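You operate a simulated robot arm through the tools that you are given. There is no shell and no other tool. Be economical: measure what you need, move in short steps, check, and stop when the job is done.

The job below is to be done with a simulated two-armed robot. You get a single attempt, and the scene is never put back.

JOB
Pick up the can that says "orange" from the trailer deck with one hand, pass it to the other hand and put it on the rear deck strip. Set down upright: can.

The check looks at the end state, three seconds after you hand in, the way a careful person would. Anything else that was tipped, shoved, dropped, spilled or broken makes it a failure.

ROBOT AND FRAMES
Two 7-joint arms with two-finger parallel grippers on one trunk, on a base that drives. Base frame: it is fixed to the floor where the robot stands at the start and does not move with it; the origin is under the middle of the robot, x ahead of it, y to its left, z up. Units: m, rad, N and s.
The left shoulder is at the start at [0.05, 0.161, 1.173], the right one opposite. With the tool pointing down near the work surface each hand reaches from about 0.2 to 0.68 m from the robot's upright axis, wherever it stands, measured 20 degrees to its own side. Places, roughly: rear deck strip [0.6, -4.7, 1]. Payload 3.43 kg a hand.
Tool frame (each hand has its own): the origin (TCP) lies between the finger pads and is the grasp point; the fingertips stand 0.03 m ahead of it; z points along the fingers, y is the line along which they close. Largest opening 0.094 m; finger width 0.028, thickness 0.01; the body of the gripper, 0.05 by 0.096 m, starts 0.055 m behind the TCP.
Orientation is that of the tool frame in the base frame, as a unit quaternion [w, x, y, z]. With the fingers straight down and closing along the base's y, the tool's x points along the base's -x, its y along +y and its z along -z.

CONTROLS
- The arms move only by the tool arm_command. It takes "left_plan", "right_plan" or both (then of equal length, played together; a hand with none holds still); each is one flat list of numbers, 7 for each row, row after row: the shift along the base's x, y, z in cm, then the turn, a rotation vector about the base's x, y, z in rad, then the opening, from 0 (shut) to 1 (fully open). In form: [dx, dy, dz, rx, ry, rz, grip, dx, dy, dz, rx, ry, rz, grip, ...]. A call has 1 to 10 rows; each row shifts and turns the commanded pose from where the row before left it. Rows are played at 5 a second. More than 0.05 m and 0.15 rad between two rows, or a gripper value outside its range, and nothing of the call is played. Where a pose cannot be reached the arm comes as near as it can. A force on the tool above 40 N (or 10 N above the force at the start of the call, whichever is more), or a blocked arm, ends the call early, and 0.2 s more pass. The fingers move at their own pace (about 0.045 m/s each) and stop on an object; they squeeze with about 30 N. The grip force told is the motor's: it shows also when the fingers shut on nothing. Time passes only in rows, and 0.2 s behind the last, so rows that do not move let the fingers close. It gives the time, the measured TCP pose, the force on the tool (base axes), the opening and the grip force at its end, in the units of the frame above (readings bear some noise), with the torque about the TCP (base axes, N m) and any sound that the robot's microphone picked up.
- Cameras (640 x 400 px; columns grow to the right, rows downward): "scene" is now at [0.1242, 0.031, 1.3168]; the picture's right is [0.13, -0.99, 0.00], its down [-0.27, -0.04, -0.96] and it looks along [0.95, 0.12, -0.27] (base axes); focal length 214 px, centre (320, 200). "left" rides on the left gripper at [0.076, -0.014, -0.102] in its tool frame; the picture's right is [0.18, 0.98, 0.00], its down [-0.75, 0.14, -0.64] and it looks along [-0.63, 0.12, 0.77] (tool axes); focal length 243 px, centre (320, 200). "right" rides on the right gripper at [0.076, 0.014, -0.103] in its tool frame; the picture's right is [-0.18, 0.98, 0.00], its down [-0.75, -0.14, -0.64] and it looks along [-0.63, -0.12, 0.77] (tool axes); focal length 243 px, centre (320, 200). There is no depth. A picture from a camera that has moved, and an enlarged one, comes with that camera's place and axes in the base frame and with its lens. The place of the scene camera against the robot may be out by one fixed shift of up to 0.025 m in any direction.
- get_image(camera): a new picture of that camera. The clock stands still meanwhile.
- move_column(by): slides the trunk up (or, below 0, down) by that many m; the arms and the scene camera ride with it, the base frame stays. It gives what a move gives, with no picture.
- drive_base(legs): drives the robot by 1 to 6 legs, each [ahead, left, turn to the left] in m, m and rad, along the robot's own axes; the way and the turn of a leg run together, so that a leg with both is an arc; at most 1.5 m and 3.142 rad a leg. The arms and the cameras ride along, it lands a little off, and it stops where it bumps. It gives what a move gives.
- head_to(pan, tilt): turns the head with the scene camera to pan (to the left, within 1.396 rad either way) and tilt (down, from -0.506 to 1.204), counted from straight ahead of the robot. It gives what a move gives.
- zoom(camera, box): a new picture of the part [left, top, right, bottom] of that camera's present view, enlarged. The clock stands still meanwhile.
- finish_job(): hands the job in; it is judged then, once.

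Work in short steps. Places have to be worked out from the pictures, the camera data and where the tool is seen: move nearer, look again, correct. Check each grasp and each placing, and mend what went wrong. You have 120 turns and 100 pictures in all, those below and enlarged ones among them. Open the grippers and draw the arms clear of the work before you hand the job in, unless the task says otherwise; then end with one line.

The tools are called after ">>>" as a command line: name --argument value ..., lists and objects as JSON in quotes. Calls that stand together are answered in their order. arm_command: Moves the arms, as the interface text tells. Its arguments: {"type":"object","properties":{"left_plan":{"type":"array","items":{"type":"number"}},"right_plan":{"type":"array","items":{"type":"number"}}},"required":[]} The other tools are called the same way: move_column (by) slides the trunk up or down; drive_base (legs) drives the base; head_to (pan, tilt) turns the head that bears the scene camera; get_image (camera) takes a picture; zoom (camera, box) takes an enlarged picture of a part of a camera's view; finish_job () hands the job in.

At the start:

```text
t: 0.0
left_ee_pos: [0.2511, 0.1334, 1.2604]
left_orientation: [0.0, -0.001, 1.0, -0.001]
left_contact_force: [0.0, 0.1, 0.8]
left_torque: [0.0, 0.02, 0.03]
left_width: 0.0945
left_finger_force: 0.1
right_ee_pos: [0.3338, -0.094, 1.2007]
right_orientation: [0.0, 0.001, 1.0, 0.0]
right_contact_force: [-0.4, 0.2, -0.3]
right_torque: [-0.01, 0.02, -0.02]
right_width: 0.094
right_finger_force: 0.1
trunk travel left (down, up): [-0.2, 0.067]
robot x, y, heading: [0.0027, 0.0007, -0.001]
head pan, tilt: [0.129, 0.276]
```

scene: 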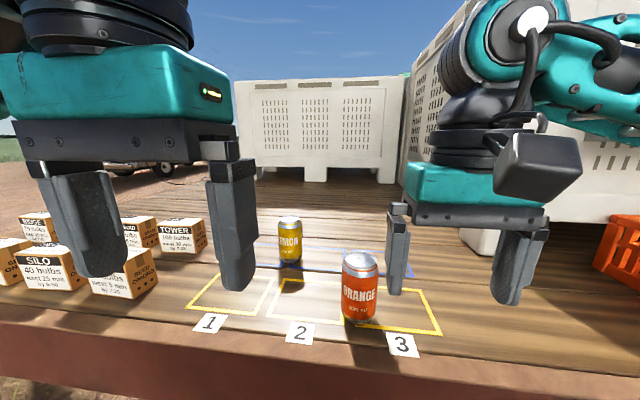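
right: 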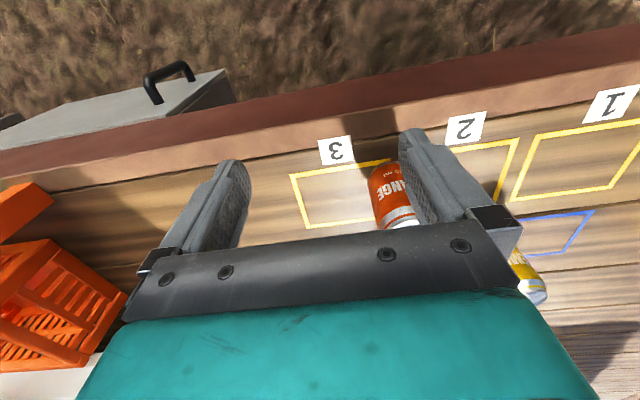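
left: 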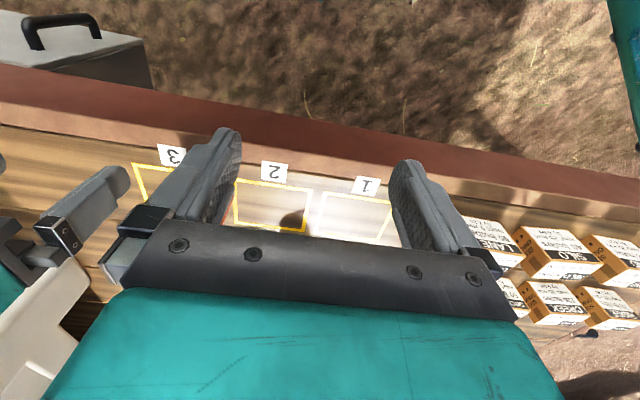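

The orange can seems to stand near [0.46, -0.02], with the deck at about z = 1.0. I'll zoom in on it, then look to the right along the route to the rear strip.

>>> zoom --camera "scene" --box '[200, 190, 460, 353]'

>>> head_to --pan -1.3 --tilt 0.3

>>> get_image --camera "scene"

```text
2.45 times, centred on (330, 272) of scene
camera zoom: at [0.1242, 0.031, 1.3168], right [0.13, -0.99, 0.0], down [-0.27, -0.04, -0.96], along [0.95, 0.12, -0.27], focal length 526 px, centre (296, 24)
```

zoom: 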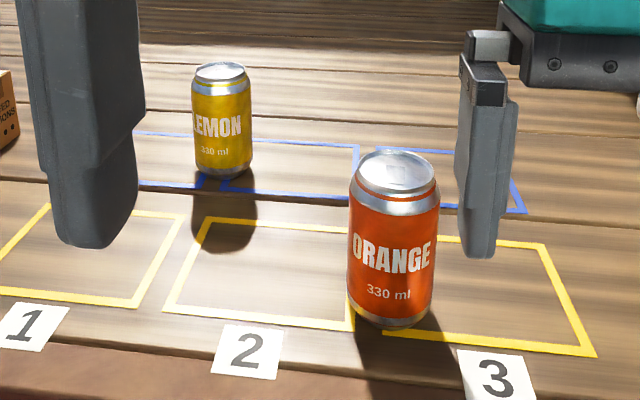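

```text
t: 1.6
left_ee_pos: [0.2498, 0.1326, 1.2618]
left_orientation: [-0.001, 0.001, 1.0, 0.0]
left_contact_force: [0.8, -0.6, -0.3]
left_torque: [-0.01, 0.01, 0.0]
left_width: 0.094
left_finger_force: 0.1
right_ee_pos: [0.3342, -0.0931, 1.2012]
right_orientation: [0.0, 0.001, 1.0, 0.0]
right_contact_force: [0.6, 0.1, 0.0]
right_torque: [-0.01, -0.01, -0.02]
right_width: 0.094
right_finger_force: 0.0
trunk travel left (down, up): [-0.2, 0.067]
robot x, y, heading: [-0.0027, 0.0019, -0.002]
head pan, tilt: [-1.3, 0.3]
```

```text
95 pictures are left
camera scene: at [0.0566, -0.0709, 1.3146], right [-0.96, -0.27, 0.0], down [-0.08, 0.28, -0.96], along [0.26, -0.92, -0.3], focal length 214 px, centre (320, 200)
```

scene: 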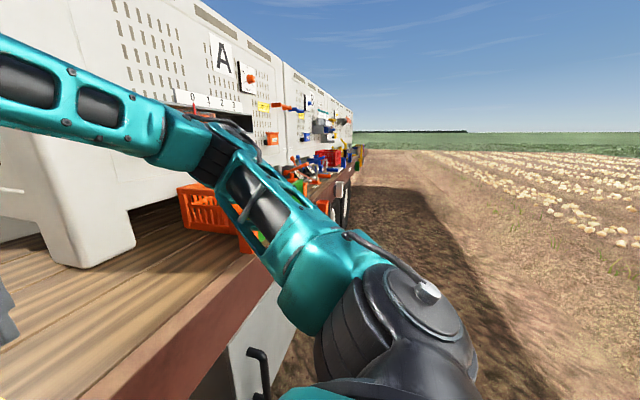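

The way along the trailer is clear if I back away from the toolbox. I'll move the left hand aside and bring the right hand in line with the can (y about -0.01), staying above it.

>>> arm_command --left_plan '[0, 4, 0, 0, 0, 0, 1, 0, 4, 0, 0, 0, 0, 1, 0, 4, 0, 0, 0, 0, 1, 0, 0, 0, 0, 0, 0, 1]' --right_plan '[0, 0, 1, 0, 0, 0, 1, 0, 3, 1, 0, 0, 0, 1, 0, 3, 0, 0, 0, 0, 1, 0, 2, 0, 0, 0, 0, 1]'

>>> head_to --pan 0 --tilt 0.4

>>> get_image --camera "right"

>>> get_image --camera "scene"

```text
t: 2.5
left_ee_pos: [0.2529, 0.2526, 1.2616]
left_orientation: [0.0, 0.0, 1.0, -0.001]
left_contact_force: [-0.5, -0.6, 1.1]
left_torque: [0.02, 0.05, 0.04]
left_width: 0.0938
left_finger_force: 0.1
right_ee_pos: [0.3343, -0.0114, 1.2207]
right_orientation: [0.0, 0.0, 1.0, 0.0]
right_contact_force: [0.1, -0.4, 0.1]
right_torque: [0.01, -0.03, 0.0]
right_width: 0.094
right_finger_force: 0.0
trunk travel left (down, up): [-0.2, 0.067]
robot x, y, heading: [-0.0009, -0.0009, -0.0]
head pan, tilt: [-1.3, 0.3]
```

```text
t: 4.0
left_ee_pos: [0.251, 0.2524, 1.2623]
left_orientation: [0.0, 0.0, 1.0, 0.0]
left_contact_force: [0.0, -0.3, 0.4]
left_torque: [0.02, -0.01, 0.03]
left_width: 0.094
left_finger_force: 0.1
right_ee_pos: [0.3343, -0.0116, 1.2202]
right_orientation: [0.0, 0.0, 1.0, 0.0]
right_contact_force: [0.1, -0.4, -0.6]
right_torque: [-0.02, -0.01, -0.01]
right_width: 0.0941
right_finger_force: 0.0
trunk travel left (down, up): [-0.2, 0.067]
robot x, y, heading: [-0.0011, -0.0017, 0.002]
head pan, tilt: [0.0, 0.4]
```

```text
94 pictures are left
camera right: at [0.2572, 0.0007, 1.3226], right [0.19, 0.98, 0.0], down [0.75, -0.14, 0.64], along [0.63, -0.12, -0.77], focal length 243 px, centre (320, 200)
```

right: 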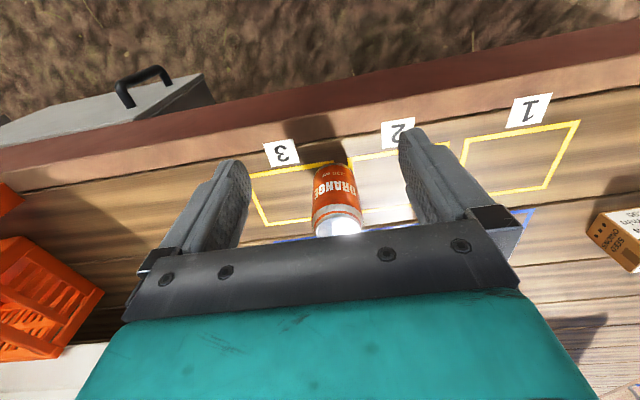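

```text
93 pictures are left
camera scene: at [0.1242, 0.0189, 1.3053], right [0.0, -1.0, 0.0], down [-0.39, 0.0, -0.92], along [0.92, 0.0, -0.39], focal length 214 px, centre (320, 200)
```

scene: 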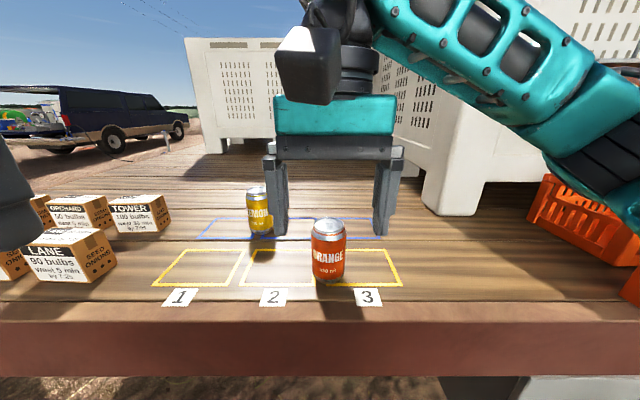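

From the two cameras I put the can axis at about [0.487, -0.017], its top at z ≈ 1.107 and the deck at about 0.992. I'll move nearer while still above it, then look again.

>>> arm_command --right_plan '[4, 0, 0, 0, 0, 0, 1, 4, -0.5, 0, 0, 0, 0, 1, 3, 0, -1, 0, 0, 0, 1, 0, 0, 0, 0, 0, 0, 1]'

>>> get_image --camera "right"

>>> zoom --camera "scene" --box '[220, 130, 460, 280]'

```text
t: 5.0
left_ee_pos: [0.251, 0.2527, 1.2622]
left_orientation: [0.0, 0.0, 1.0, 0.0]
left_contact_force: [-0.3, -0.4, -0.4]
left_torque: [-0.02, -0.02, 0.0]
left_width: 0.0939
left_finger_force: 0.0
right_ee_pos: [0.4455, -0.0185, 1.2084]
right_orientation: [0.0, 0.001, 1.0, 0.0]
right_contact_force: [1.1, -0.5, 0.1]
right_torque: [0.02, 0.01, -0.02]
right_width: 0.0938
right_finger_force: 0.0
trunk travel left (down, up): [-0.2, 0.067]
robot x, y, heading: [0.0023, 0.0031, -0.0]
head pan, tilt: [0.0, 0.4]
```

```text
92 pictures are left
camera right: at [0.3679, -0.0065, 1.3106], right [0.18, 0.98, 0.0], down [0.75, -0.14, 0.64], along [0.63, -0.12, -0.77], focal length 243 px, centre (320, 200)
```

right: 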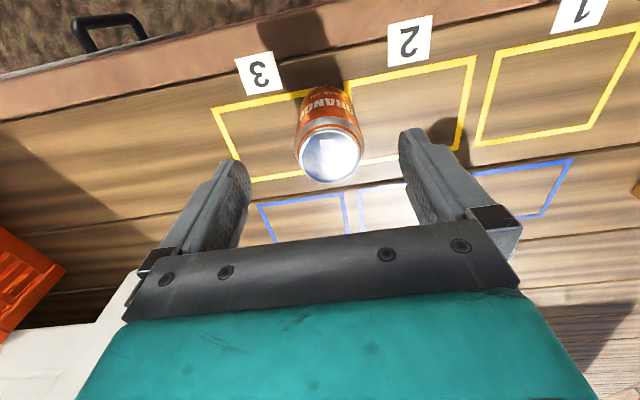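

```text
2.67 times, centred on (340, 205) of scene
camera zoom: at [0.124, 0.0189, 1.3054], right [0.0, -1.0, 0.0], down [-0.39, 0.0, -0.92], along [0.92, 0.0, -0.39], focal length 572 px, centre (267, 187)
```

zoom: 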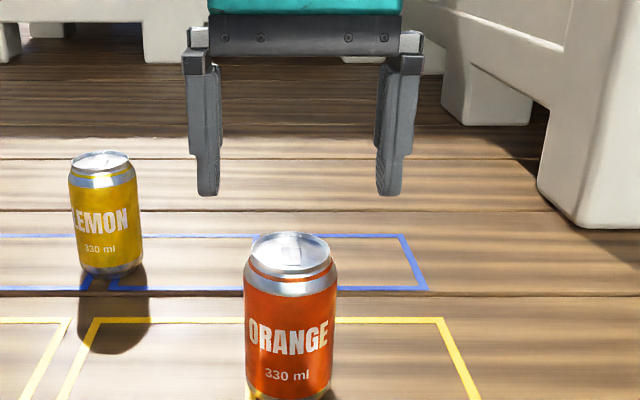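

The lid now measures at about [0.483, -0.019], so I'll move +3.7 cm in x and go part-way down, keeping the tips above the lid. Then I'll check.

>>> arm_command --right_plan '[3.7, 0, 0, 0, 0, 0, 1, 0, 0, -2.5, 0, 0, 0, 1, 0, 0, -2, 0, 0, 0, 1, 0, 0, 0, 0, 0, 0, 1]'

>>> get_image --camera "right"

>>> zoom --camera "scene" --box '[220, 150, 460, 300]'

```text
t: 6.0
left_ee_pos: [0.2505, 0.2512, 1.2631]
left_orientation: [0.001, 0.0, 1.0, -0.001]
left_contact_force: [-0.1, 0.6, -0.4]
left_torque: [0.0, 0.0, -0.01]
left_width: 0.094
left_finger_force: 0.1
right_ee_pos: [0.4814, -0.0193, 1.1645]
right_orientation: [0.0, 0.001, 1.0, 0.0]
right_contact_force: [0.2, -0.3, 0.1]
right_torque: [0.03, -0.01, 0.01]
right_width: 0.094
right_finger_force: 0.1
trunk travel left (down, up): [-0.2, 0.067]
robot x, y, heading: [-0.0006, -0.0013, -0.001]
head pan, tilt: [0.0, 0.4]
```

```text
90 pictures are left
camera right: at [0.4047, -0.0066, 1.2655], right [0.19, 0.98, 0.0], down [0.75, -0.14, 0.64], along [0.63, -0.12, -0.77], focal length 243 px, centre (320, 200)
```

right: 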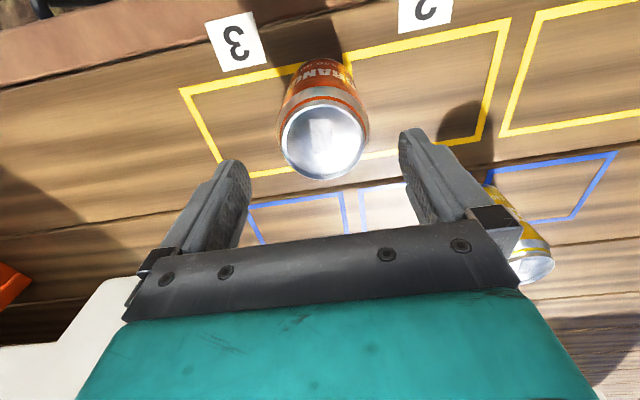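

```text
2.67 times, centred on (340, 225) of scene
camera zoom: at [0.1241, 0.019, 1.3054], right [0.0, -1.0, 0.0], down [-0.39, 0.0, -0.92], along [0.92, 0.0, -0.39], focal length 572 px, centre (267, 133)
```

zoom: 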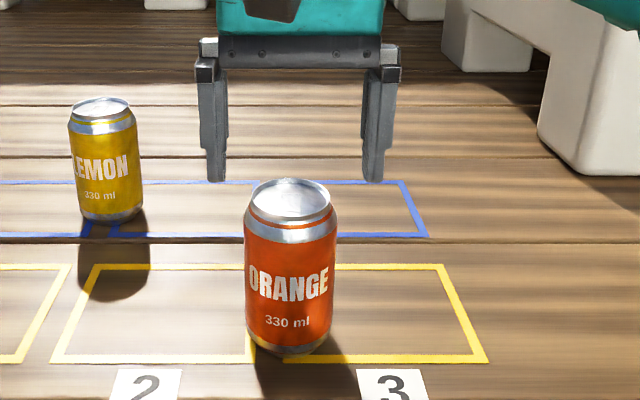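

Triangulating between the last two views gives a lid at about [0.477, -0.018, 1.118]. I'll go down to TCP z ≈ 1.092 with open fingers, watching the force.

>>> arm_command --right_plan '[-0.5, 0.1, -1, 0, 0, 0, 1, 0, 0, -2, 0, 0, 0, 1, 0, 0, -2, 0, 0, 0, 1, 0, 0, -2.2, 0, 0, 0, 1, 0, 0, 0, 0, 0, 0, 1]'

>>> get_image --camera "right"

>>> zoom --camera "scene" --box '[220, 150, 460, 300]'

```text
t: 7.2
left_ee_pos: [0.2521, 0.2527, 1.262]
left_orientation: [0.0, 0.0, 1.0, 0.0]
left_contact_force: [0.6, 0.0, -0.6]
left_torque: [-0.01, -0.02, 0.0]
left_width: 0.0938
left_finger_force: 0.1
right_ee_pos: [0.4775, -0.0195, 1.0927]
right_orientation: [-0.001, 0.0, 1.0, 0.0]
right_contact_force: [-0.3, 0.1, 0.0]
right_torque: [-0.01, 0.02, -0.02]
right_width: 0.0938
right_finger_force: 0.1
trunk travel left (down, up): [-0.2, 0.067]
robot x, y, heading: [0.0015, -0.0024, 0.002]
head pan, tilt: [0.0, 0.4]
```

```text
88 pictures are left
camera right: at [0.4009, -0.0056, 1.1947], right [0.19, 0.98, 0.0], down [0.75, -0.14, 0.64], along [0.63, -0.12, -0.77], focal length 243 px, centre (320, 200)
```

right: 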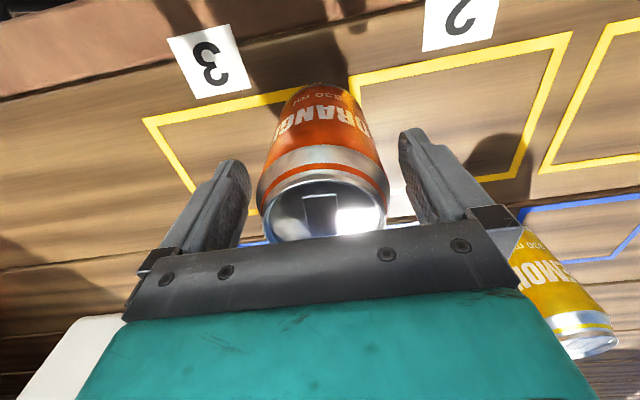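

```text
2.67 times, centred on (340, 225) of scene
camera zoom: at [0.1241, 0.019, 1.3054], right [0.0, -1.0, 0.0], down [-0.39, 0.0, -0.92], along [0.92, 0.0, -0.39], focal length 572 px, centre (267, 133)
```

zoom: 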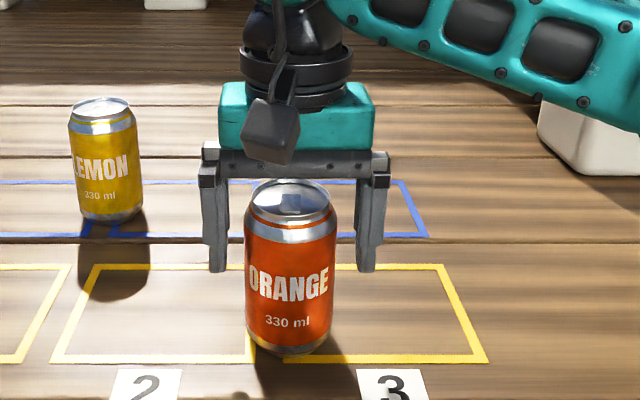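

The can sits between the fingers, with its axis maybe 5 mm nearer than the TCP. I'll shift -0.5 cm in x and close.

>>> arm_command --right_plan '[-0.5, 0.05, 0, 0, 0, 0, 1, 0, 0, 0, 0, 0, 0, 0.5, 0, 0, 0, 0, 0, 0, 0.3, 0, 0, 0, 0, 0, 0, 0.3, 0, 0, 0, 0, 0, 0, 0.3, 0, 0, 0, 0, 0, 0, 0.3]'

>>> get_image --camera "right"

```text
t: 8.6
left_ee_pos: [0.2517, 0.252, 1.2611]
left_orientation: [0.0, 0.0, 1.0, 0.001]
left_contact_force: [-0.3, 0.4, -0.5]
left_torque: [0.02, -0.01, 0.01]
left_width: 0.094
left_finger_force: 0.0
right_ee_pos: [0.4728, -0.0173, 1.0924]
right_orientation: [0.0, 0.001, 1.0, -0.001]
right_contact_force: [0.8, 1.4, 0.2]
right_torque: [0.03, 0.01, 0.03]
right_width: 0.0693
right_finger_force: 30.8
trunk travel left (down, up): [-0.2, 0.067]
robot x, y, heading: [-0.0004, 0.0023, 0.002]
head pan, tilt: [0.0, 0.4]
```

```text
86 pictures are left
camera right: at [0.3948, -0.0048, 1.1948], right [0.19, 0.98, 0.0], down [0.75, -0.14, 0.64], along [0.63, -0.12, -0.77], focal length 243 px, centre (320, 200)
```

right: 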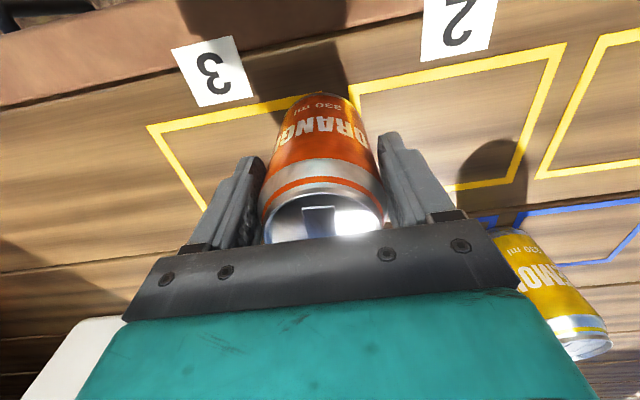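

I have a grip at 0.069 m width with about 31 N. Next I'll lift straight up.

>>> arm_command --right_plan '[0, 0, 1, 0, 0, 0, 0.3, 0, 0, 3, 0, 0, 0, 0.3, 0, 0, 4, 0, 0, 0, 0.3, 0, 0, 4, 0, 0, 0, 0.3, 0, 0, 4, 0, 0, 0, 0.3, 0, 0, 0, 0, 0, 0, 0.3]'

>>> get_image --camera "scene"

```text
t: 10.0
left_ee_pos: [0.2521, 0.2518, 1.2614]
left_orientation: [0.0, 0.0, 1.0, 0.0]
left_contact_force: [0.4, -0.1, -0.9]
left_torque: [-0.01, 0.04, -0.02]
left_width: 0.0941
left_finger_force: 0.0
right_ee_pos: [0.4721, -0.0155, 1.2531]
right_orientation: [-0.001, 0.0, 1.0, 0.0]
right_contact_force: [-0.3, -0.6, -3.5]
right_torque: [-0.03, 0.02, 0.01]
right_width: 0.0694
right_finger_force: 29.6
trunk travel left (down, up): [-0.2, 0.067]
robot x, y, heading: [0.0004, -0.0002, 0.002]
head pan, tilt: [0.0, 0.4]
```

```text
85 pictures are left
camera scene: at [0.1249, 0.0189, 1.3052], right [0.0, -1.0, 0.0], down [-0.39, 0.0, -0.92], along [0.92, 0.0, -0.39], focal length 214 px, centre (320, 200)
```

scene: 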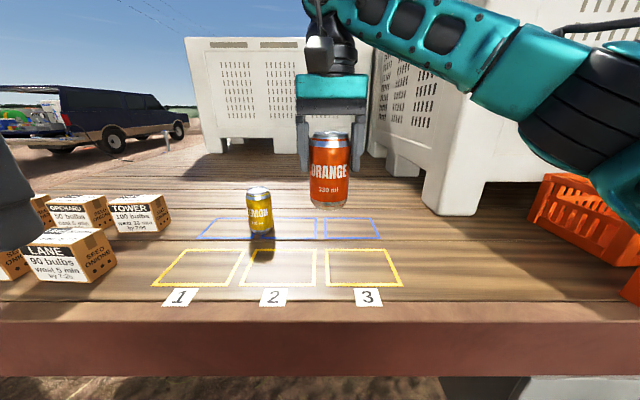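

The can is up and hanging level. I'll back the base off 0.4 m so that the handover happens in free space, then start turning the left hand toward a sideways approach.

>>> drive_base --legs '[[-0.4, 0, 0]]'

>>> arm_command --left_plan '[1, 1, 0, -0.145, 0, 0, 1, 1, 1, 0, -0.145, 0, 0, 1, 1, 1, 0, -0.145, 0, 0, 1, 1, 1, 0, -0.145, 0, 0, 1, 1, 1, 0, -0.145, 0, 0, 1, 1, 1, 0, -0.145, 0, 0, 1, 1, 1, 0, -0.145, 0, 0, 1, 1, 0, 0, -0.145, 0, 0, 1, 1, 0, 0, 0, 0, 0, 1]'

>>> get_image --camera "scene"

```text
t: 12.5
left_ee_pos: [-0.1463, 0.251, 1.262]
left_orientation: [-0.001, 0.005, 1.0, 0.0]
left_contact_force: [-0.6, 0.2, 1.4]
left_torque: [-0.04, -0.02, 0.0]
left_width: 0.0941
left_finger_force: 0.0
right_ee_pos: [0.0715, -0.0181, 1.2522]
right_orientation: [0.0, 0.006, 1.0, 0.0]
right_contact_force: [-1.2, 1.2, -3.7]
right_torque: [0.02, 0.06, 0.05]
right_width: 0.0691
right_finger_force: 29.7
trunk travel left (down, up): [-0.2, 0.067]
robot x, y, heading: [-0.3985, -0.0002, -0.013]
head pan, tilt: [0.0, 0.4]
```

```text
t: 14.5
left_ee_pos: [-0.0549, 0.3216, 1.2612]
left_orientation: [0.003, 0.004, 0.836, -0.548]
left_contact_force: [-0.8, 1.0, 0.0]
left_torque: [-0.01, 0.0, -0.03]
left_width: 0.0941
left_finger_force: 0.0
right_ee_pos: [0.0723, -0.0181, 1.2533]
right_orientation: [-0.001, 0.005, 1.0, 0.0]
right_contact_force: [-0.3, -0.7, -3.3]
right_torque: [0.03, 0.04, 0.01]
right_width: 0.0696
right_finger_force: 29.8
trunk travel left (down, up): [-0.2, 0.067]
robot x, y, heading: [-0.3978, 0.0036, -0.007]
head pan, tilt: [0.0, 0.4]
```

```text
84 pictures are left
camera scene: at [-0.2752, 0.0196, 1.3052], right [-0.01, -1.0, 0.0], down [-0.39, 0.0, -0.92], along [0.92, -0.01, -0.39], focal length 214 px, centre (320, 200)
```

scene: 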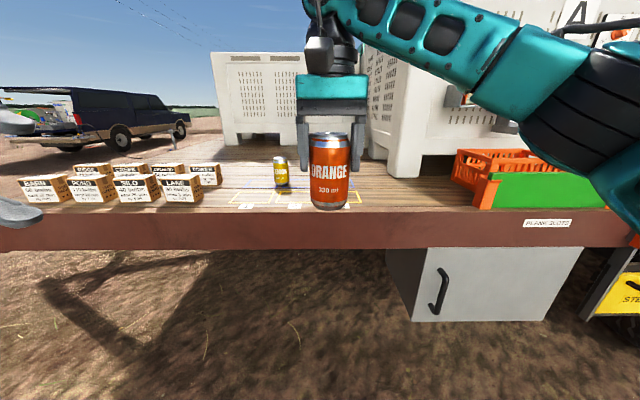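

The left tool now points to -y, about 24° below horizontal. Next I'll roll it a quarter turn about its own axis so the fingers close horizontally with the camera on top.

>>> arm_command --left_plan '[0, 0, 0, 0, 0.133, 0.0579, 1, 0, 0, 0, 0, 0.133, 0.0579, 1, 0, 0, 0, 0, 0.133, 0.0579, 1, 0, 0, 0, 0, 0.133, 0.0579, 1, 0, 0, 0, 0, 0.133, 0.0579, 1, 0, 0, 0, 0, 0.133, 0.0579, 1, 0, 0, 0, 0, 0.133, 0.0579, 1, 0, 0, 0, 0, 0.133, 0.0579, 1, 0, 0, 0, 0, 0.133, 0.0579, 1, 0, 0, 0, 0, 0.133, 0.0579, 1]'

>>> arm_command --left_plan '[0, 0, 0, 0, 0.111, 0.0483, 1, 0, 0, 0, 0, 0, 0, 1, 0, 0, 0, 0, 0, 0, 1]'

>>> get_image --camera "left"

>>> head_to --pan 0.5 --tilt 0.4

>>> get_image --camera "scene"

```text
t: 16.7
left_ee_pos: [-0.0565, 0.3215, 1.2614]
left_orientation: [-0.361, -0.554, 0.627, -0.412]
left_contact_force: [-0.2, -0.3, -0.3]
left_torque: [0.0, -0.01, -0.04]
left_width: 0.0943
left_finger_force: 0.1
right_ee_pos: [0.0708, -0.0187, 1.2524]
right_orientation: [-0.001, 0.006, 1.0, 0.0]
right_contact_force: [-0.8, -0.5, -2.7]
right_torque: [-0.01, 0.05, -0.03]
right_width: 0.0691
right_finger_force: 30.3
trunk travel left (down, up): [-0.2, 0.067]
robot x, y, heading: [-0.3998, 0.0043, -0.015]
head pan, tilt: [0.0, 0.4]
```

```text
t: 17.5
left_ee_pos: [-0.0559, 0.3211, 1.2622]
left_orientation: [-0.386, -0.589, 0.593, -0.389]
left_contact_force: [0.5, -0.4, -0.3]
left_torque: [-0.01, 0.01, -0.01]
left_width: 0.0937
left_finger_force: 0.0
right_ee_pos: [0.0721, -0.0181, 1.2534]
right_orientation: [0.0, 0.005, 1.0, -0.001]
right_contact_force: [0.3, 0.3, -2.7]
right_torque: [0.01, 0.01, -0.03]
right_width: 0.0695
right_finger_force: 29.8
trunk travel left (down, up): [-0.2, 0.067]
robot x, y, heading: [-0.3977, 0.0026, -0.011]
head pan, tilt: [0.0, 0.4]
```

```text
83 pictures are left
camera left: at [-0.0419, 0.3854, 1.373], right [-0.98, -0.07, 0.16], down [-0.14, 0.89, -0.44], along [-0.11, -0.45, -0.89], focal length 243 px, centre (320, 200)
```

left: 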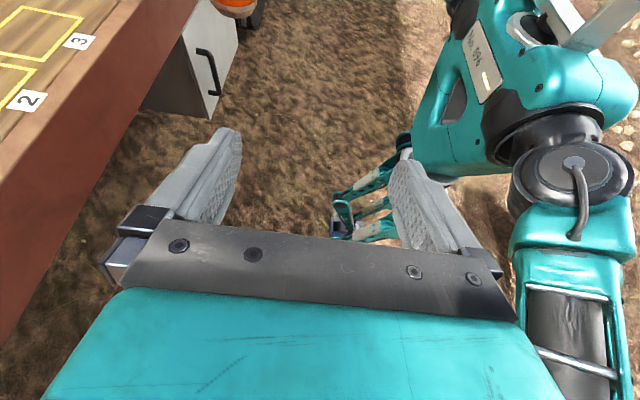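

```text
t: 18.4
left_ee_pos: [-0.0549, 0.3218, 1.2625]
left_orientation: [-0.385, -0.59, 0.593, -0.39]
left_contact_force: [0.3, -0.1, 0.1]
left_torque: [-0.01, -0.01, -0.03]
left_width: 0.0938
left_finger_force: 0.0
right_ee_pos: [0.0716, -0.0185, 1.253]
right_orientation: [0.0, 0.006, 1.0, 0.0]
right_contact_force: [0.6, 1.0, -3.8]
right_torque: [0.01, 0.03, 0.01]
right_width: 0.0692
right_finger_force: 30.3
trunk travel left (down, up): [-0.2, 0.067]
robot x, y, heading: [-0.3977, -0.0004, -0.009]
head pan, tilt: [0.499, 0.4]
```

```text
82 pictures are left
camera scene: at [-0.2864, 0.064, 1.3053], right [0.47, -0.88, 0.0], down [-0.34, -0.18, -0.92], along [0.81, 0.43, -0.39], focal length 214 px, centre (320, 200)
```

scene: 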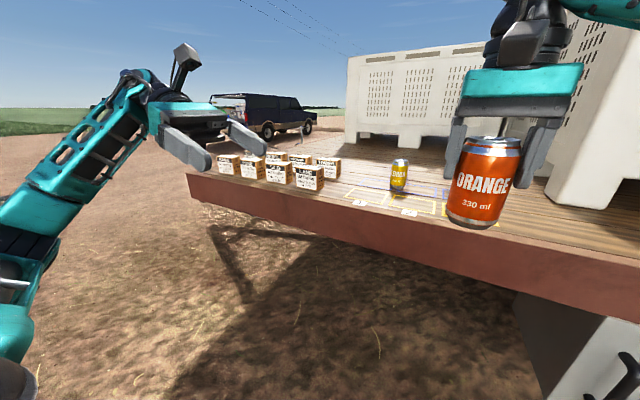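

The left hand pose is good. To clear the two gripper bodies during the handover, I'll yaw the right hand 90° so its camera goes to -y and its fingers close along x.

>>> arm_command --right_plan '[0, 0, 0, 0, 0, 0.145, 0.3, 0, 0, 0, 0, 0, 0.145, 0.3, 0, 0, 0, 0, 0, 0.145, 0.3, 0, 0, 0, 0, 0, 0.145, 0.3, 0, 0, 0, 0, 0, 0.145, 0.3, 0, 0, 0, 0, 0, 0.145, 0.3, 0, 0, 0, 0, 0, 0.145, 0.3, 0, 0, 0, 0, 0, 0.145, 0.3, 0, 0, 0, 0, 0, 0.145, 0.3, 0, 0, 0, 0, 0, 0.145, 0.3]'

>>> arm_command --right_plan '[0, 0, 0, 0, 0, 0.121, 0.3, 0, 0, 0, 0, 0, 0, 0.3, 0, 0, 0, 0, 0, 0, 0.3]'

>>> get_image --camera "scene"

>>> get_image --camera "right"

```text
t: 20.6
left_ee_pos: [-0.0569, 0.3217, 1.2622]
left_orientation: [-0.385, -0.59, 0.594, -0.39]
left_contact_force: [0.0, 0.8, -0.6]
left_torque: [-0.02, 0.03, 0.03]
left_width: 0.0939
left_finger_force: 0.0
right_ee_pos: [-0.047, -0.0033, 1.2074]
right_orientation: [0.0, -0.659, 0.752, 0.0]
right_contact_force: [0.3, 0.5, -3.2]
right_torque: [-0.04, 0.02, -0.04]
right_width: 0.0694
right_finger_force: 29.3
right hand out of reach, approached as far as the arm can: row 7, 8, 9, 10
trunk travel left (down, up): [-0.2, 0.067]
robot x, y, heading: [-0.3997, 0.0033, -0.005]
head pan, tilt: [0.499, 0.4]
```

```text
t: 21.4
left_ee_pos: [-0.0563, 0.3216, 1.2619]
left_orientation: [-0.385, -0.589, 0.594, -0.39]
left_contact_force: [0.5, 1.0, 0.5]
left_torque: [0.01, 0.01, 0.01]
left_width: 0.094
left_finger_force: 0.0
right_ee_pos: [-0.0757, 0.0011, 1.1992]
right_orientation: [0.001, -0.702, 0.712, 0.0]
right_contact_force: [-0.2, 0.1, -3.1]
right_torque: [-0.03, -0.03, -0.01]
right_width: 0.0691
right_finger_force: 29.6
right hand out of reach, approached as far as the arm can: row 1
trunk travel left (down, up): [-0.2, 0.067]
robot x, y, heading: [-0.3991, 0.0, -0.01]
head pan, tilt: [0.499, 0.4]
```

```text
81 pictures are left
camera scene: at [-0.2866, 0.0641, 1.3053], right [0.47, -0.88, 0.0], down [-0.34, -0.18, -0.92], along [0.81, 0.43, -0.39], focal length 214 px, centre (320, 200)
```

scene: 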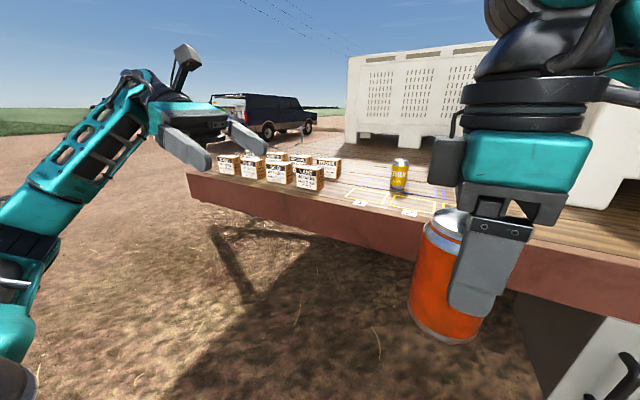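

```text
80 pictures are left
camera right: at [-0.0907, -0.0769, 1.2998], right [-0.98, 0.2, 0.0], down [0.15, 0.75, 0.64], along [0.13, 0.63, -0.77], focal length 243 px, centre (320, 200)
```

right: 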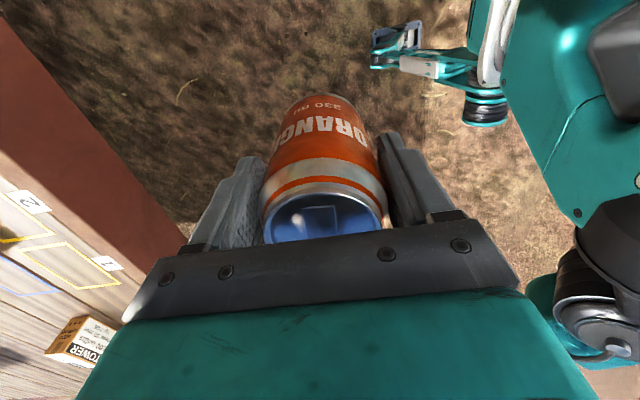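

The right arm retracted to [-0.076, 0.001, 1.199] with the yaw reached, the can upright and the grip firm. I'll bring the left hand to a pre-approach point about 12 cm back along its axis from the lower part of the can.

>>> arm_command --left_plan '[-0.4, -4, -1.4, 0, 0, 0, 1, -0.4, -4, -1.4, 0, 0, 0, 1, -0.4, -4, -1.4, 0, 0, 0, 1, -0.4, -4, -1.4, 0, 0, 0, 1, -0.4, -3.6, -1.4, 0, 0, 0, 1, 0, 0, 0, 0, 0, 0, 1]'

>>> get_image --camera "left"

>>> get_image --camera "scene"

```text
t: 22.9
left_ee_pos: [-0.078, 0.1247, 1.1912]
left_orientation: [-0.386, -0.589, 0.593, -0.39]
left_contact_force: [0.6, -1.1, -0.1]
left_torque: [0.0, 0.01, 0.02]
left_width: 0.094
left_finger_force: 0.0
right_ee_pos: [-0.0739, 0.0014, 1.1984]
right_orientation: [-0.001, -0.702, 0.712, 0.0]
right_contact_force: [0.4, -0.3, -3.2]
right_torque: [0.0, 0.0, 0.0]
right_width: 0.0694
right_finger_force: 30.6
trunk travel left (down, up): [-0.2, 0.067]
robot x, y, heading: [-0.396, 0.001, -0.01]
head pan, tilt: [0.499, 0.4]
```

```text
79 pictures are left
camera left: at [-0.0636, 0.1887, 1.3002], right [-0.98, -0.07, 0.16], down [-0.14, 0.89, -0.44], along [-0.11, -0.45, -0.89], focal length 243 px, centre (320, 200)
```

left: 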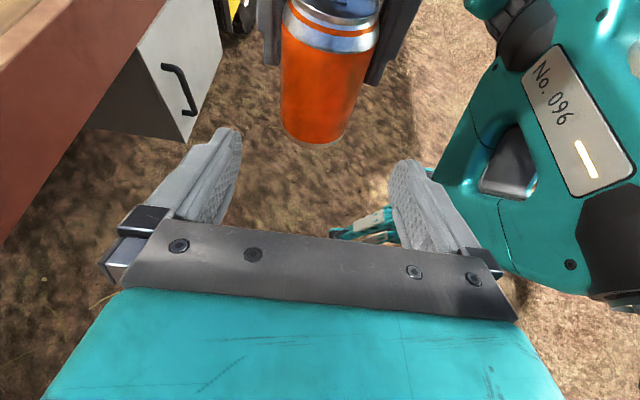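

```text
78 pictures are left
camera scene: at [-0.2866, 0.0643, 1.3053], right [0.47, -0.88, 0.0], down [-0.34, -0.18, -0.92], along [0.81, 0.43, -0.39], focal length 214 px, centre (320, 200)
```

scene: 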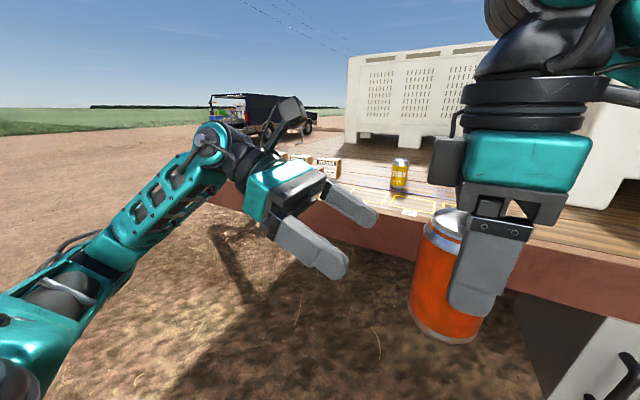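

The left camera gives a can bottom at z ≈ 1.105 and an axis at x ≈ -0.076, as expected. I'll advance along the tool axis.

>>> arm_command --left_plan '[0, -3, -1.31, 0, 0, 0, 1, 0, -3, -1.31, 0, 0, 0, 1, 0, -2.5, -1.09, 0, 0, 0, 1, 0, -2.4, -1.05, 0, 0, 0, 1, 0, 0, 0, 0, 0, 0, 1]'

>>> get_image --camera "left"

>>> get_image --camera "scene"

>>> get_image --camera "right"

```text
t: 24.1
left_ee_pos: [-0.0758, 0.0158, 1.142]
left_orientation: [-0.386, -0.588, 0.595, -0.389]
left_contact_force: [0.4, -0.4, 0.1]
left_torque: [0.0, -0.02, 0.02]
left_width: 0.094
left_finger_force: 0.1
right_ee_pos: [-0.0743, 0.0016, 1.1999]
right_orientation: [0.0, -0.702, 0.712, 0.0]
right_contact_force: [-1.3, 0.6, -4.0]
right_torque: [-0.01, 0.03, 0.01]
right_width: 0.0693
right_finger_force: 30.6
trunk travel left (down, up): [-0.2, 0.067]
robot x, y, heading: [-0.3993, 0.0027, -0.015]
head pan, tilt: [0.499, 0.4]
```

```text
77 pictures are left
camera left: at [-0.0618, 0.0799, 1.253], right [-0.98, -0.07, 0.16], down [-0.14, 0.89, -0.44], along [-0.11, -0.45, -0.89], focal length 243 px, centre (320, 200)
```

left: 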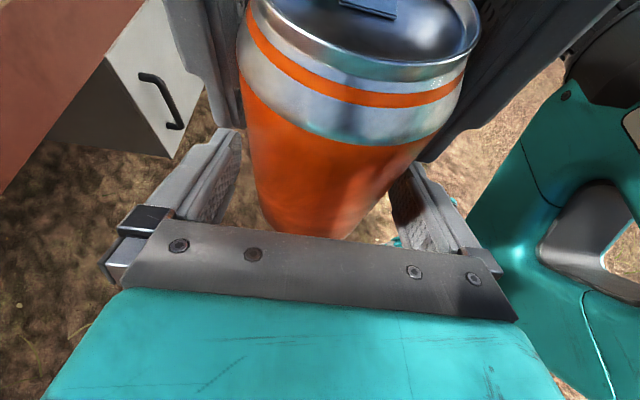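

```text
76 pictures are left
camera scene: at [-0.2866, 0.0643, 1.3053], right [0.47, -0.88, 0.0], down [-0.34, -0.18, -0.92], along [0.81, 0.43, -0.39], focal length 214 px, centre (320, 200)
```

scene: 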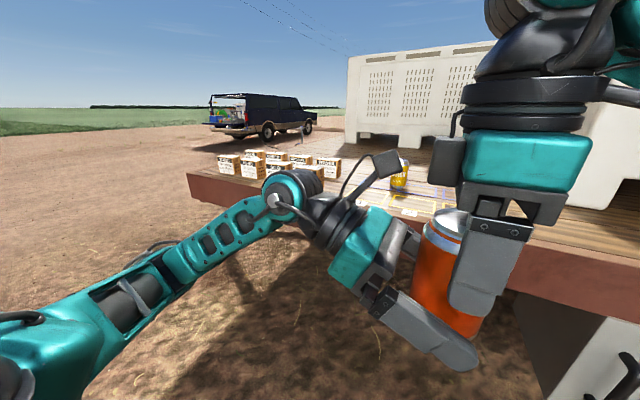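

```text
75 pictures are left
camera right: at [-0.0905, -0.0769, 1.2998], right [-0.98, 0.2, 0.0], down [0.15, 0.75, 0.64], along [0.13, 0.63, -0.77], focal length 243 px, centre (320, 200)
```

right: 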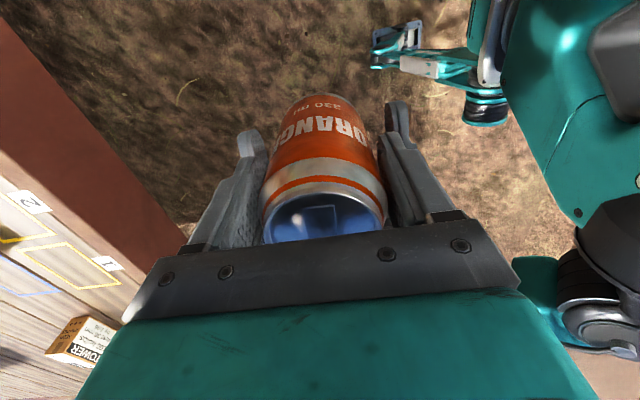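

The left fingers straddle the lower part of the can and clear the right fingers, so I'll close the left hand.

>>> arm_command --left_plan '[0, 0, 0, 0, 0, 0, 0.6, 0, 0, 0, 0, 0, 0, 0.3, 0, 0, 0, 0, 0, 0, 0.3, 0, 0, 0, 0, 0, 0, 0.3, 0, 0, 0, 0, 0, 0, 0.3]'

>>> get_image --camera "left"

```text
t: 25.2
left_ee_pos: [-0.0752, 0.0176, 1.1418]
left_orientation: [-0.386, -0.589, 0.593, -0.39]
left_contact_force: [11.4, -3.4, 0.6]
left_torque: [0.14, 0.12, 0.09]
left_width: 0.0695
left_finger_force: 30.1
right_ee_pos: [-0.0752, 0.0005, 1.1996]
right_orientation: [0.0, -0.702, 0.712, 0.002]
right_contact_force: [-9.6, 3.0, -2.1]
right_torque: [0.01, 0.43, 0.08]
right_width: 0.0691
right_finger_force: 30.1
trunk travel left (down, up): [-0.2, 0.067]
robot x, y, heading: [-0.4005, 0.0038, -0.01]
head pan, tilt: [0.499, 0.4]
```

```text
74 pictures are left
camera left: at [-0.0611, 0.0803, 1.2529], right [-0.98, -0.07, 0.16], down [-0.14, 0.89, -0.44], along [-0.11, -0.45, -0.89], focal length 243 px, centre (320, 200)
```

left: 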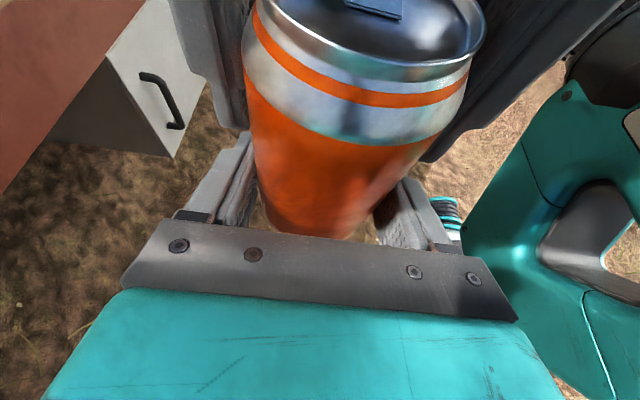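

Both hands hold the can, with an 11 N side load on the left. I'll ease it with a 1 mm shift, then open the right hand.

>>> arm_command --left_plan '[0.1, 0, 0, 0, 0, 0, 0.3, 0, 0, 0, 0, 0, 0, 0.3]'

>>> arm_command --right_plan '[0, 0, 0, 0, 0, 0, 0.8, 0, 0, 0, 0, 0, 0, 1, 0, 0, 0, 0, 0, 0, 1, 0, 0, 0, 0, 0, 0, 1]'

>>> get_image --camera "left"

>>> get_image --camera "scene"

```text
t: 25.9
left_ee_pos: [-0.0732, 0.0163, 1.1433]
left_orientation: [-0.386, -0.589, 0.595, -0.388]
left_contact_force: [8.0, -0.7, -1.9]
left_torque: [-0.12, -0.14, 0.12]
left_width: 0.0692
left_finger_force: 29.9
right_ee_pos: [-0.074, 0.0012, 1.1984]
right_orientation: [0.0, -0.702, 0.712, 0.001]
right_contact_force: [-7.4, 0.1, 1.0]
right_torque: [0.22, 0.54, -0.02]
right_width: 0.069
right_finger_force: 30.3
trunk travel left (down, up): [-0.2, 0.067]
robot x, y, heading: [-0.4001, 0.0011, -0.01]
head pan, tilt: [0.499, 0.4]
```

```text
t: 26.9
left_ee_pos: [-0.0745, 0.0164, 1.1423]
left_orientation: [-0.386, -0.589, 0.593, -0.39]
left_contact_force: [-0.5, 0.1, -0.1]
left_torque: [0.02, 0.01, -0.01]
left_width: 0.0692
left_finger_force: 29.8
right_ee_pos: [-0.075, 0.0015, 1.1983]
right_orientation: [0.001, -0.703, 0.712, 0.0]
right_contact_force: [1.2, 0.2, -0.1]
right_torque: [-0.03, 0.0, 0.02]
right_width: 0.0941
right_finger_force: 0.1
trunk travel left (down, up): [-0.2, 0.067]
robot x, y, heading: [-0.3987, 0.0006, -0.007]
head pan, tilt: [0.499, 0.4]
```

```text
73 pictures are left
camera left: at [-0.0605, 0.0798, 1.2536], right [-0.98, -0.07, 0.16], down [-0.14, 0.89, -0.44], along [-0.11, -0.45, -0.89], focal length 243 px, centre (320, 200)
```

left: 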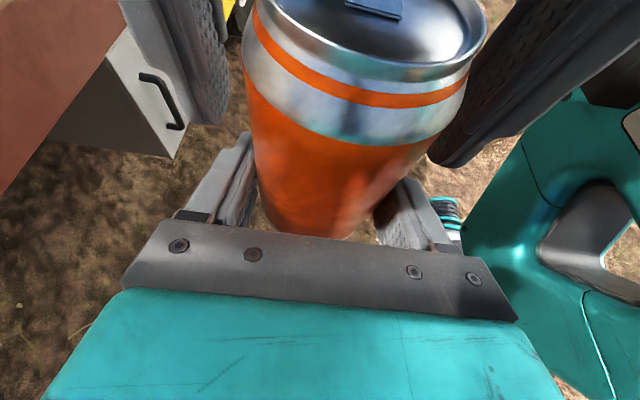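

```text
72 pictures are left
camera scene: at [-0.2865, 0.0641, 1.3053], right [0.47, -0.88, 0.0], down [-0.34, -0.18, -0.92], along [0.81, 0.43, -0.39], focal length 214 px, centre (320, 200)
```

scene: 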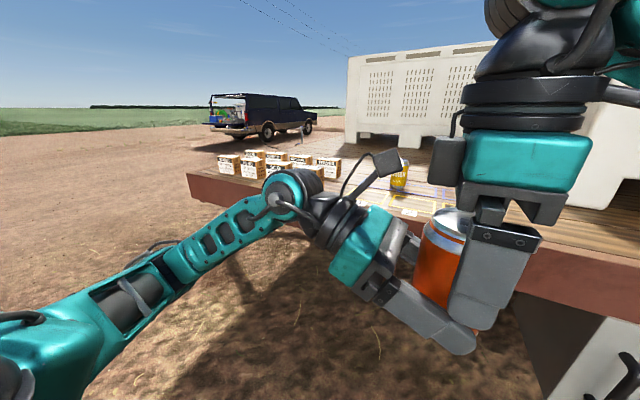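

The left hand alone holds the can. The right arm was near its reach limit upward, so I'll lower the left hand with the can out of the right fingers.

>>> arm_command --left_plan '[0, 0, -2, 0, 0, 0, 0.3, 0, 0, -2, 0, 0, 0, 0.3, 0, 0, -2, 0, 0, 0, 0.3, 0, 0, -2, 0, 0, 0, 0.3, 0, 0, -1, 0, 0, 0, 0.3, 0, 0, 0, 0, 0, 0, 0.3]'

>>> arm_command --right_plan '[0, -2, 0, 0, 0, -0.1, 1, 0, -3, 0, 0, 0, -0.145, 1, 0, -4, 0, 0, 0, -0.145, 1, 0, -4, 0, 0, 0, -0.145, 1, 0, -4, 0, 0, 0, -0.145, 1, 0, -4, 0, 0, 0, -0.145, 1, 0, -4, 0, 0, 0, -0.145, 1, 0, -2, 0, 0, 0, -0.145, 1]'

>>> get_image --camera "left"

>>> head_to --pan 0 --tilt 0.5

>>> get_image --camera "scene"

```text
t: 28.2
left_ee_pos: [-0.0748, 0.0161, 1.0549]
left_orientation: [-0.385, -0.589, 0.594, -0.389]
left_contact_force: [-0.2, 0.1, -0.2]
left_torque: [-0.01, 0.02, 0.02]
left_width: 0.0691
left_finger_force: 30.1
right_ee_pos: [-0.0733, 0.0003, 1.1987]
right_orientation: [0.001, -0.702, 0.712, 0.001]
right_contact_force: [-0.3, -0.2, -0.4]
right_torque: [-0.01, 0.02, -0.01]
right_width: 0.0939
right_finger_force: 0.2
trunk travel left (down, up): [-0.2, 0.067]
robot x, y, heading: [-0.4012, 0.0026, -0.009]
head pan, tilt: [0.499, 0.4]
```

```text
t: 30.1
left_ee_pos: [-0.0751, 0.0154, 1.055]
left_orientation: [-0.385, -0.59, 0.594, -0.39]
left_contact_force: [1.1, 0.3, -0.4]
left_torque: [0.03, -0.01, -0.04]
left_width: 0.0694
left_finger_force: 30.2
right_ee_pos: [-0.0734, -0.2696, 1.2007]
right_orientation: [0.0, -0.22, 0.975, 0.001]
right_contact_force: [0.2, -0.4, 0.2]
right_torque: [-0.02, 0.0, 0.06]
right_width: 0.0942
right_finger_force: 0.1
trunk travel left (down, up): [-0.2, 0.067]
robot x, y, heading: [-0.4016, 0.0042, -0.012]
head pan, tilt: [0.499, 0.4]
```

```text
71 pictures are left
camera left: at [-0.0615, 0.0792, 1.1654], right [-0.98, -0.07, 0.16], down [-0.14, 0.89, -0.44], along [-0.11, -0.45, -0.89], focal length 243 px, centre (320, 200)
```

left: 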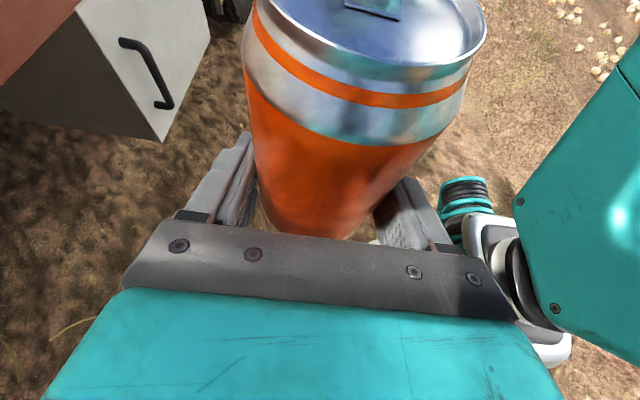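

```text
t: 31.0
left_ee_pos: [-0.0745, 0.016, 1.0548]
left_orientation: [-0.386, -0.589, 0.594, -0.389]
left_contact_force: [-0.5, -0.1, 0.2]
left_torque: [0.03, 0.01, -0.02]
left_width: 0.0693
left_finger_force: 30.2
right_ee_pos: [-0.0732, -0.2682, 1.2001]
right_orientation: [0.001, -0.223, 0.975, 0.0]
right_contact_force: [-0.1, 0.1, 0.1]
right_torque: [0.01, 0.01, -0.02]
right_width: 0.094
right_finger_force: 0.0
trunk travel left (down, up): [-0.2, 0.067]
robot x, y, heading: [-0.3979, 0.0021, -0.011]
head pan, tilt: [0.0, 0.499]
```

```text
70 pictures are left
camera scene: at [-0.2773, 0.0198, 1.2962], right [-0.01, -1.0, 0.0], down [-0.48, 0.0, -0.88], along [0.88, -0.01, -0.48], focal length 214 px, centre (320, 200)
```

scene: 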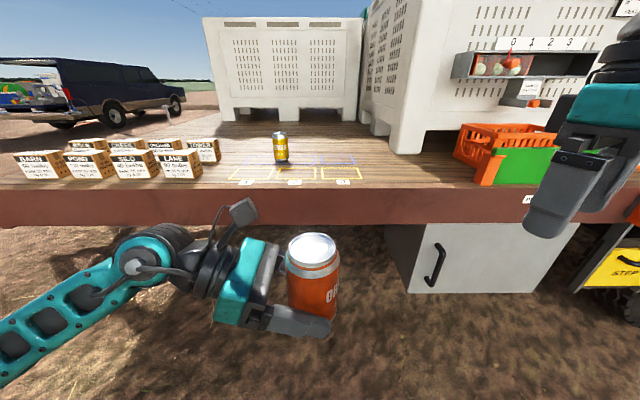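

The handover is done. I'll raise the can for travel, tuck the right hand, and look right along the trailer.

>>> arm_command --left_plan '[0, 0, 4, 0, 0, 0, 0.3, 0, 0, 4, 0, 0, 0, 0.3, 0, 0, 4, 0, 0, 0, 0.3, 0, 0, 4, 0, 0, 0, 0.3, 0, 0, 0, 0, 0, 0, 0.3]' --right_plan '[-2, 0, 0, 0, 0, -0.145, 1, -2, 0, 0, 0, 0, -0.145, 1, -2, 0, 0, 0, 0, -0.145, 1, -1, 0, 0, 0, 0, 0, 1, 0, 0, 0, 0, 0, 0, 1]'

>>> drive_base --legs '[[-0.3, 0, 0]]'

>>> head_to --pan -0.9 --tilt 0.35

>>> get_image --camera "scene"

```text
t: 32.2
left_ee_pos: [-0.0779, 0.0186, 1.2153]
left_orientation: [-0.386, -0.589, 0.594, -0.389]
left_contact_force: [-0.9, 0.0, -2.8]
left_torque: [0.04, -0.05, -0.01]
left_width: 0.0695
left_finger_force: 29.5
right_ee_pos: [-0.1452, -0.269, 1.1992]
right_orientation: [0.001, -0.004, 1.0, 0.0]
right_contact_force: [-0.7, -0.6, 1.0]
right_torque: [0.02, -0.02, -0.01]
right_width: 0.0941
right_finger_force: 0.0
trunk travel left (down, up): [-0.2, 0.067]
robot x, y, heading: [-0.4003, 0.0033, -0.009]
head pan, tilt: [0.0, 0.499]
```

```text
t: 34.2
left_ee_pos: [-0.3826, 0.0205, 1.2144]
left_orientation: [-0.387, -0.588, 0.594, -0.389]
left_contact_force: [-0.7, -0.8, -4.1]
left_torque: [0.07, -0.03, 0.0]
left_width: 0.0691
left_finger_force: 30.0
right_ee_pos: [-0.452, -0.2663, 1.1998]
right_orientation: [0.0, -0.004, 1.0, -0.001]
right_contact_force: [0.3, 0.3, 0.4]
right_torque: [-0.01, 0.03, -0.01]
right_width: 0.0941
right_finger_force: 0.0
trunk travel left (down, up): [-0.2, 0.067]
robot x, y, heading: [-0.7055, 0.0063, -0.011]
head pan, tilt: [0.0, 0.499]
```

```text
t: 35.5
left_ee_pos: [-0.3837, 0.0215, 1.2143]
left_orientation: [-0.385, -0.589, 0.594, -0.389]
left_contact_force: [0.8, 0.1, -3.0]
left_torque: [0.01, -0.01, -0.01]
left_width: 0.0692
left_finger_force: 30.3
right_ee_pos: [-0.4492, -0.2648, 1.1995]
right_orientation: [0.0, -0.004, 1.0, 0.0]
right_contact_force: [-0.1, -0.3, -0.3]
right_torque: [0.0, 0.0, -0.02]
right_width: 0.0938
right_finger_force: 0.2
trunk travel left (down, up): [-0.2, 0.067]
robot x, y, heading: [-0.7094, 0.0049, -0.014]
head pan, tilt: [-0.901, 0.351]
```

```text
69 pictures are left
camera scene: at [-0.6164, -0.0498, 1.3098], right [-0.79, -0.61, 0.0], down [-0.21, 0.27, -0.94], along [0.57, -0.74, -0.34], focal length 214 px, centre (320, 200)
```

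scene: 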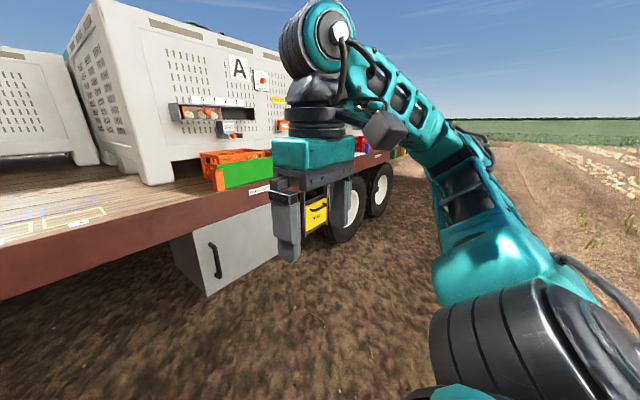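

The ground beside the trailer looks clear along the robot's line, so I'll strafe right 3 m and look.

>>> drive_base --legs '[[0, -1.5, 0.012], [0, -1.5, 0]]'

>>> get_image --camera "scene"

>>> get_image --camera "left"

```text
t: 61.6
left_ee_pos: [-0.3071, -2.9665, 1.2158]
left_orientation: [0.379, 0.599, -0.584, 0.395]
left_contact_force: [0.4, 0.0, -3.8]
left_torque: [0.03, 0.0, 0.01]
left_width: 0.0691
left_finger_force: 29.6
right_ee_pos: [-0.365, -3.2559, 1.2002]
right_orientation: [0.0, -0.022, 1.0, 0.001]
right_contact_force: [-0.1, -0.3, -0.1]
right_torque: [0.02, 0.04, 0.0]
right_width: 0.0941
right_finger_force: 0.1
trunk travel left (down, up): [-0.2, 0.067]
robot x, y, heading: [-0.6253, -2.9958, 0.021]
head pan, tilt: [-0.901, 0.351]
```

```text
68 pictures are left
camera scene: at [-0.5376, -3.0449, 1.3098], right [-0.77, -0.64, 0.0], down [-0.22, 0.26, -0.94], along [0.6, -0.72, -0.34], focal length 214 px, centre (320, 200)
```

scene: 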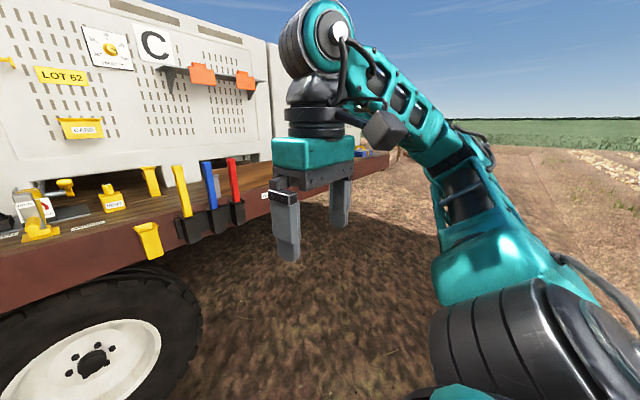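

```text
67 pictures are left
camera left: at [-0.2957, -2.9022, 1.3253], right [-0.98, -0.1, 0.16], down [-0.17, 0.89, -0.44], along [-0.1, -0.45, -0.89], focal length 243 px, centre (320, 200)
```

left: 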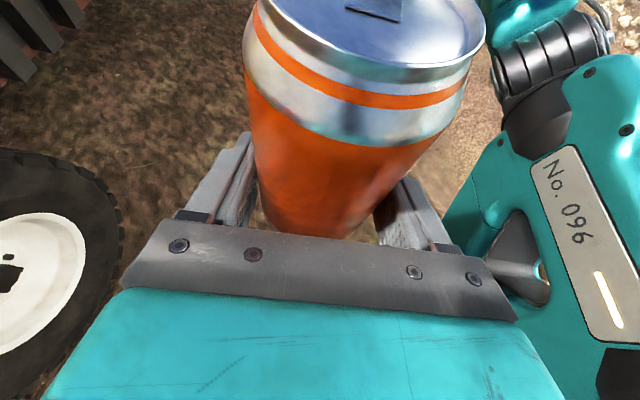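

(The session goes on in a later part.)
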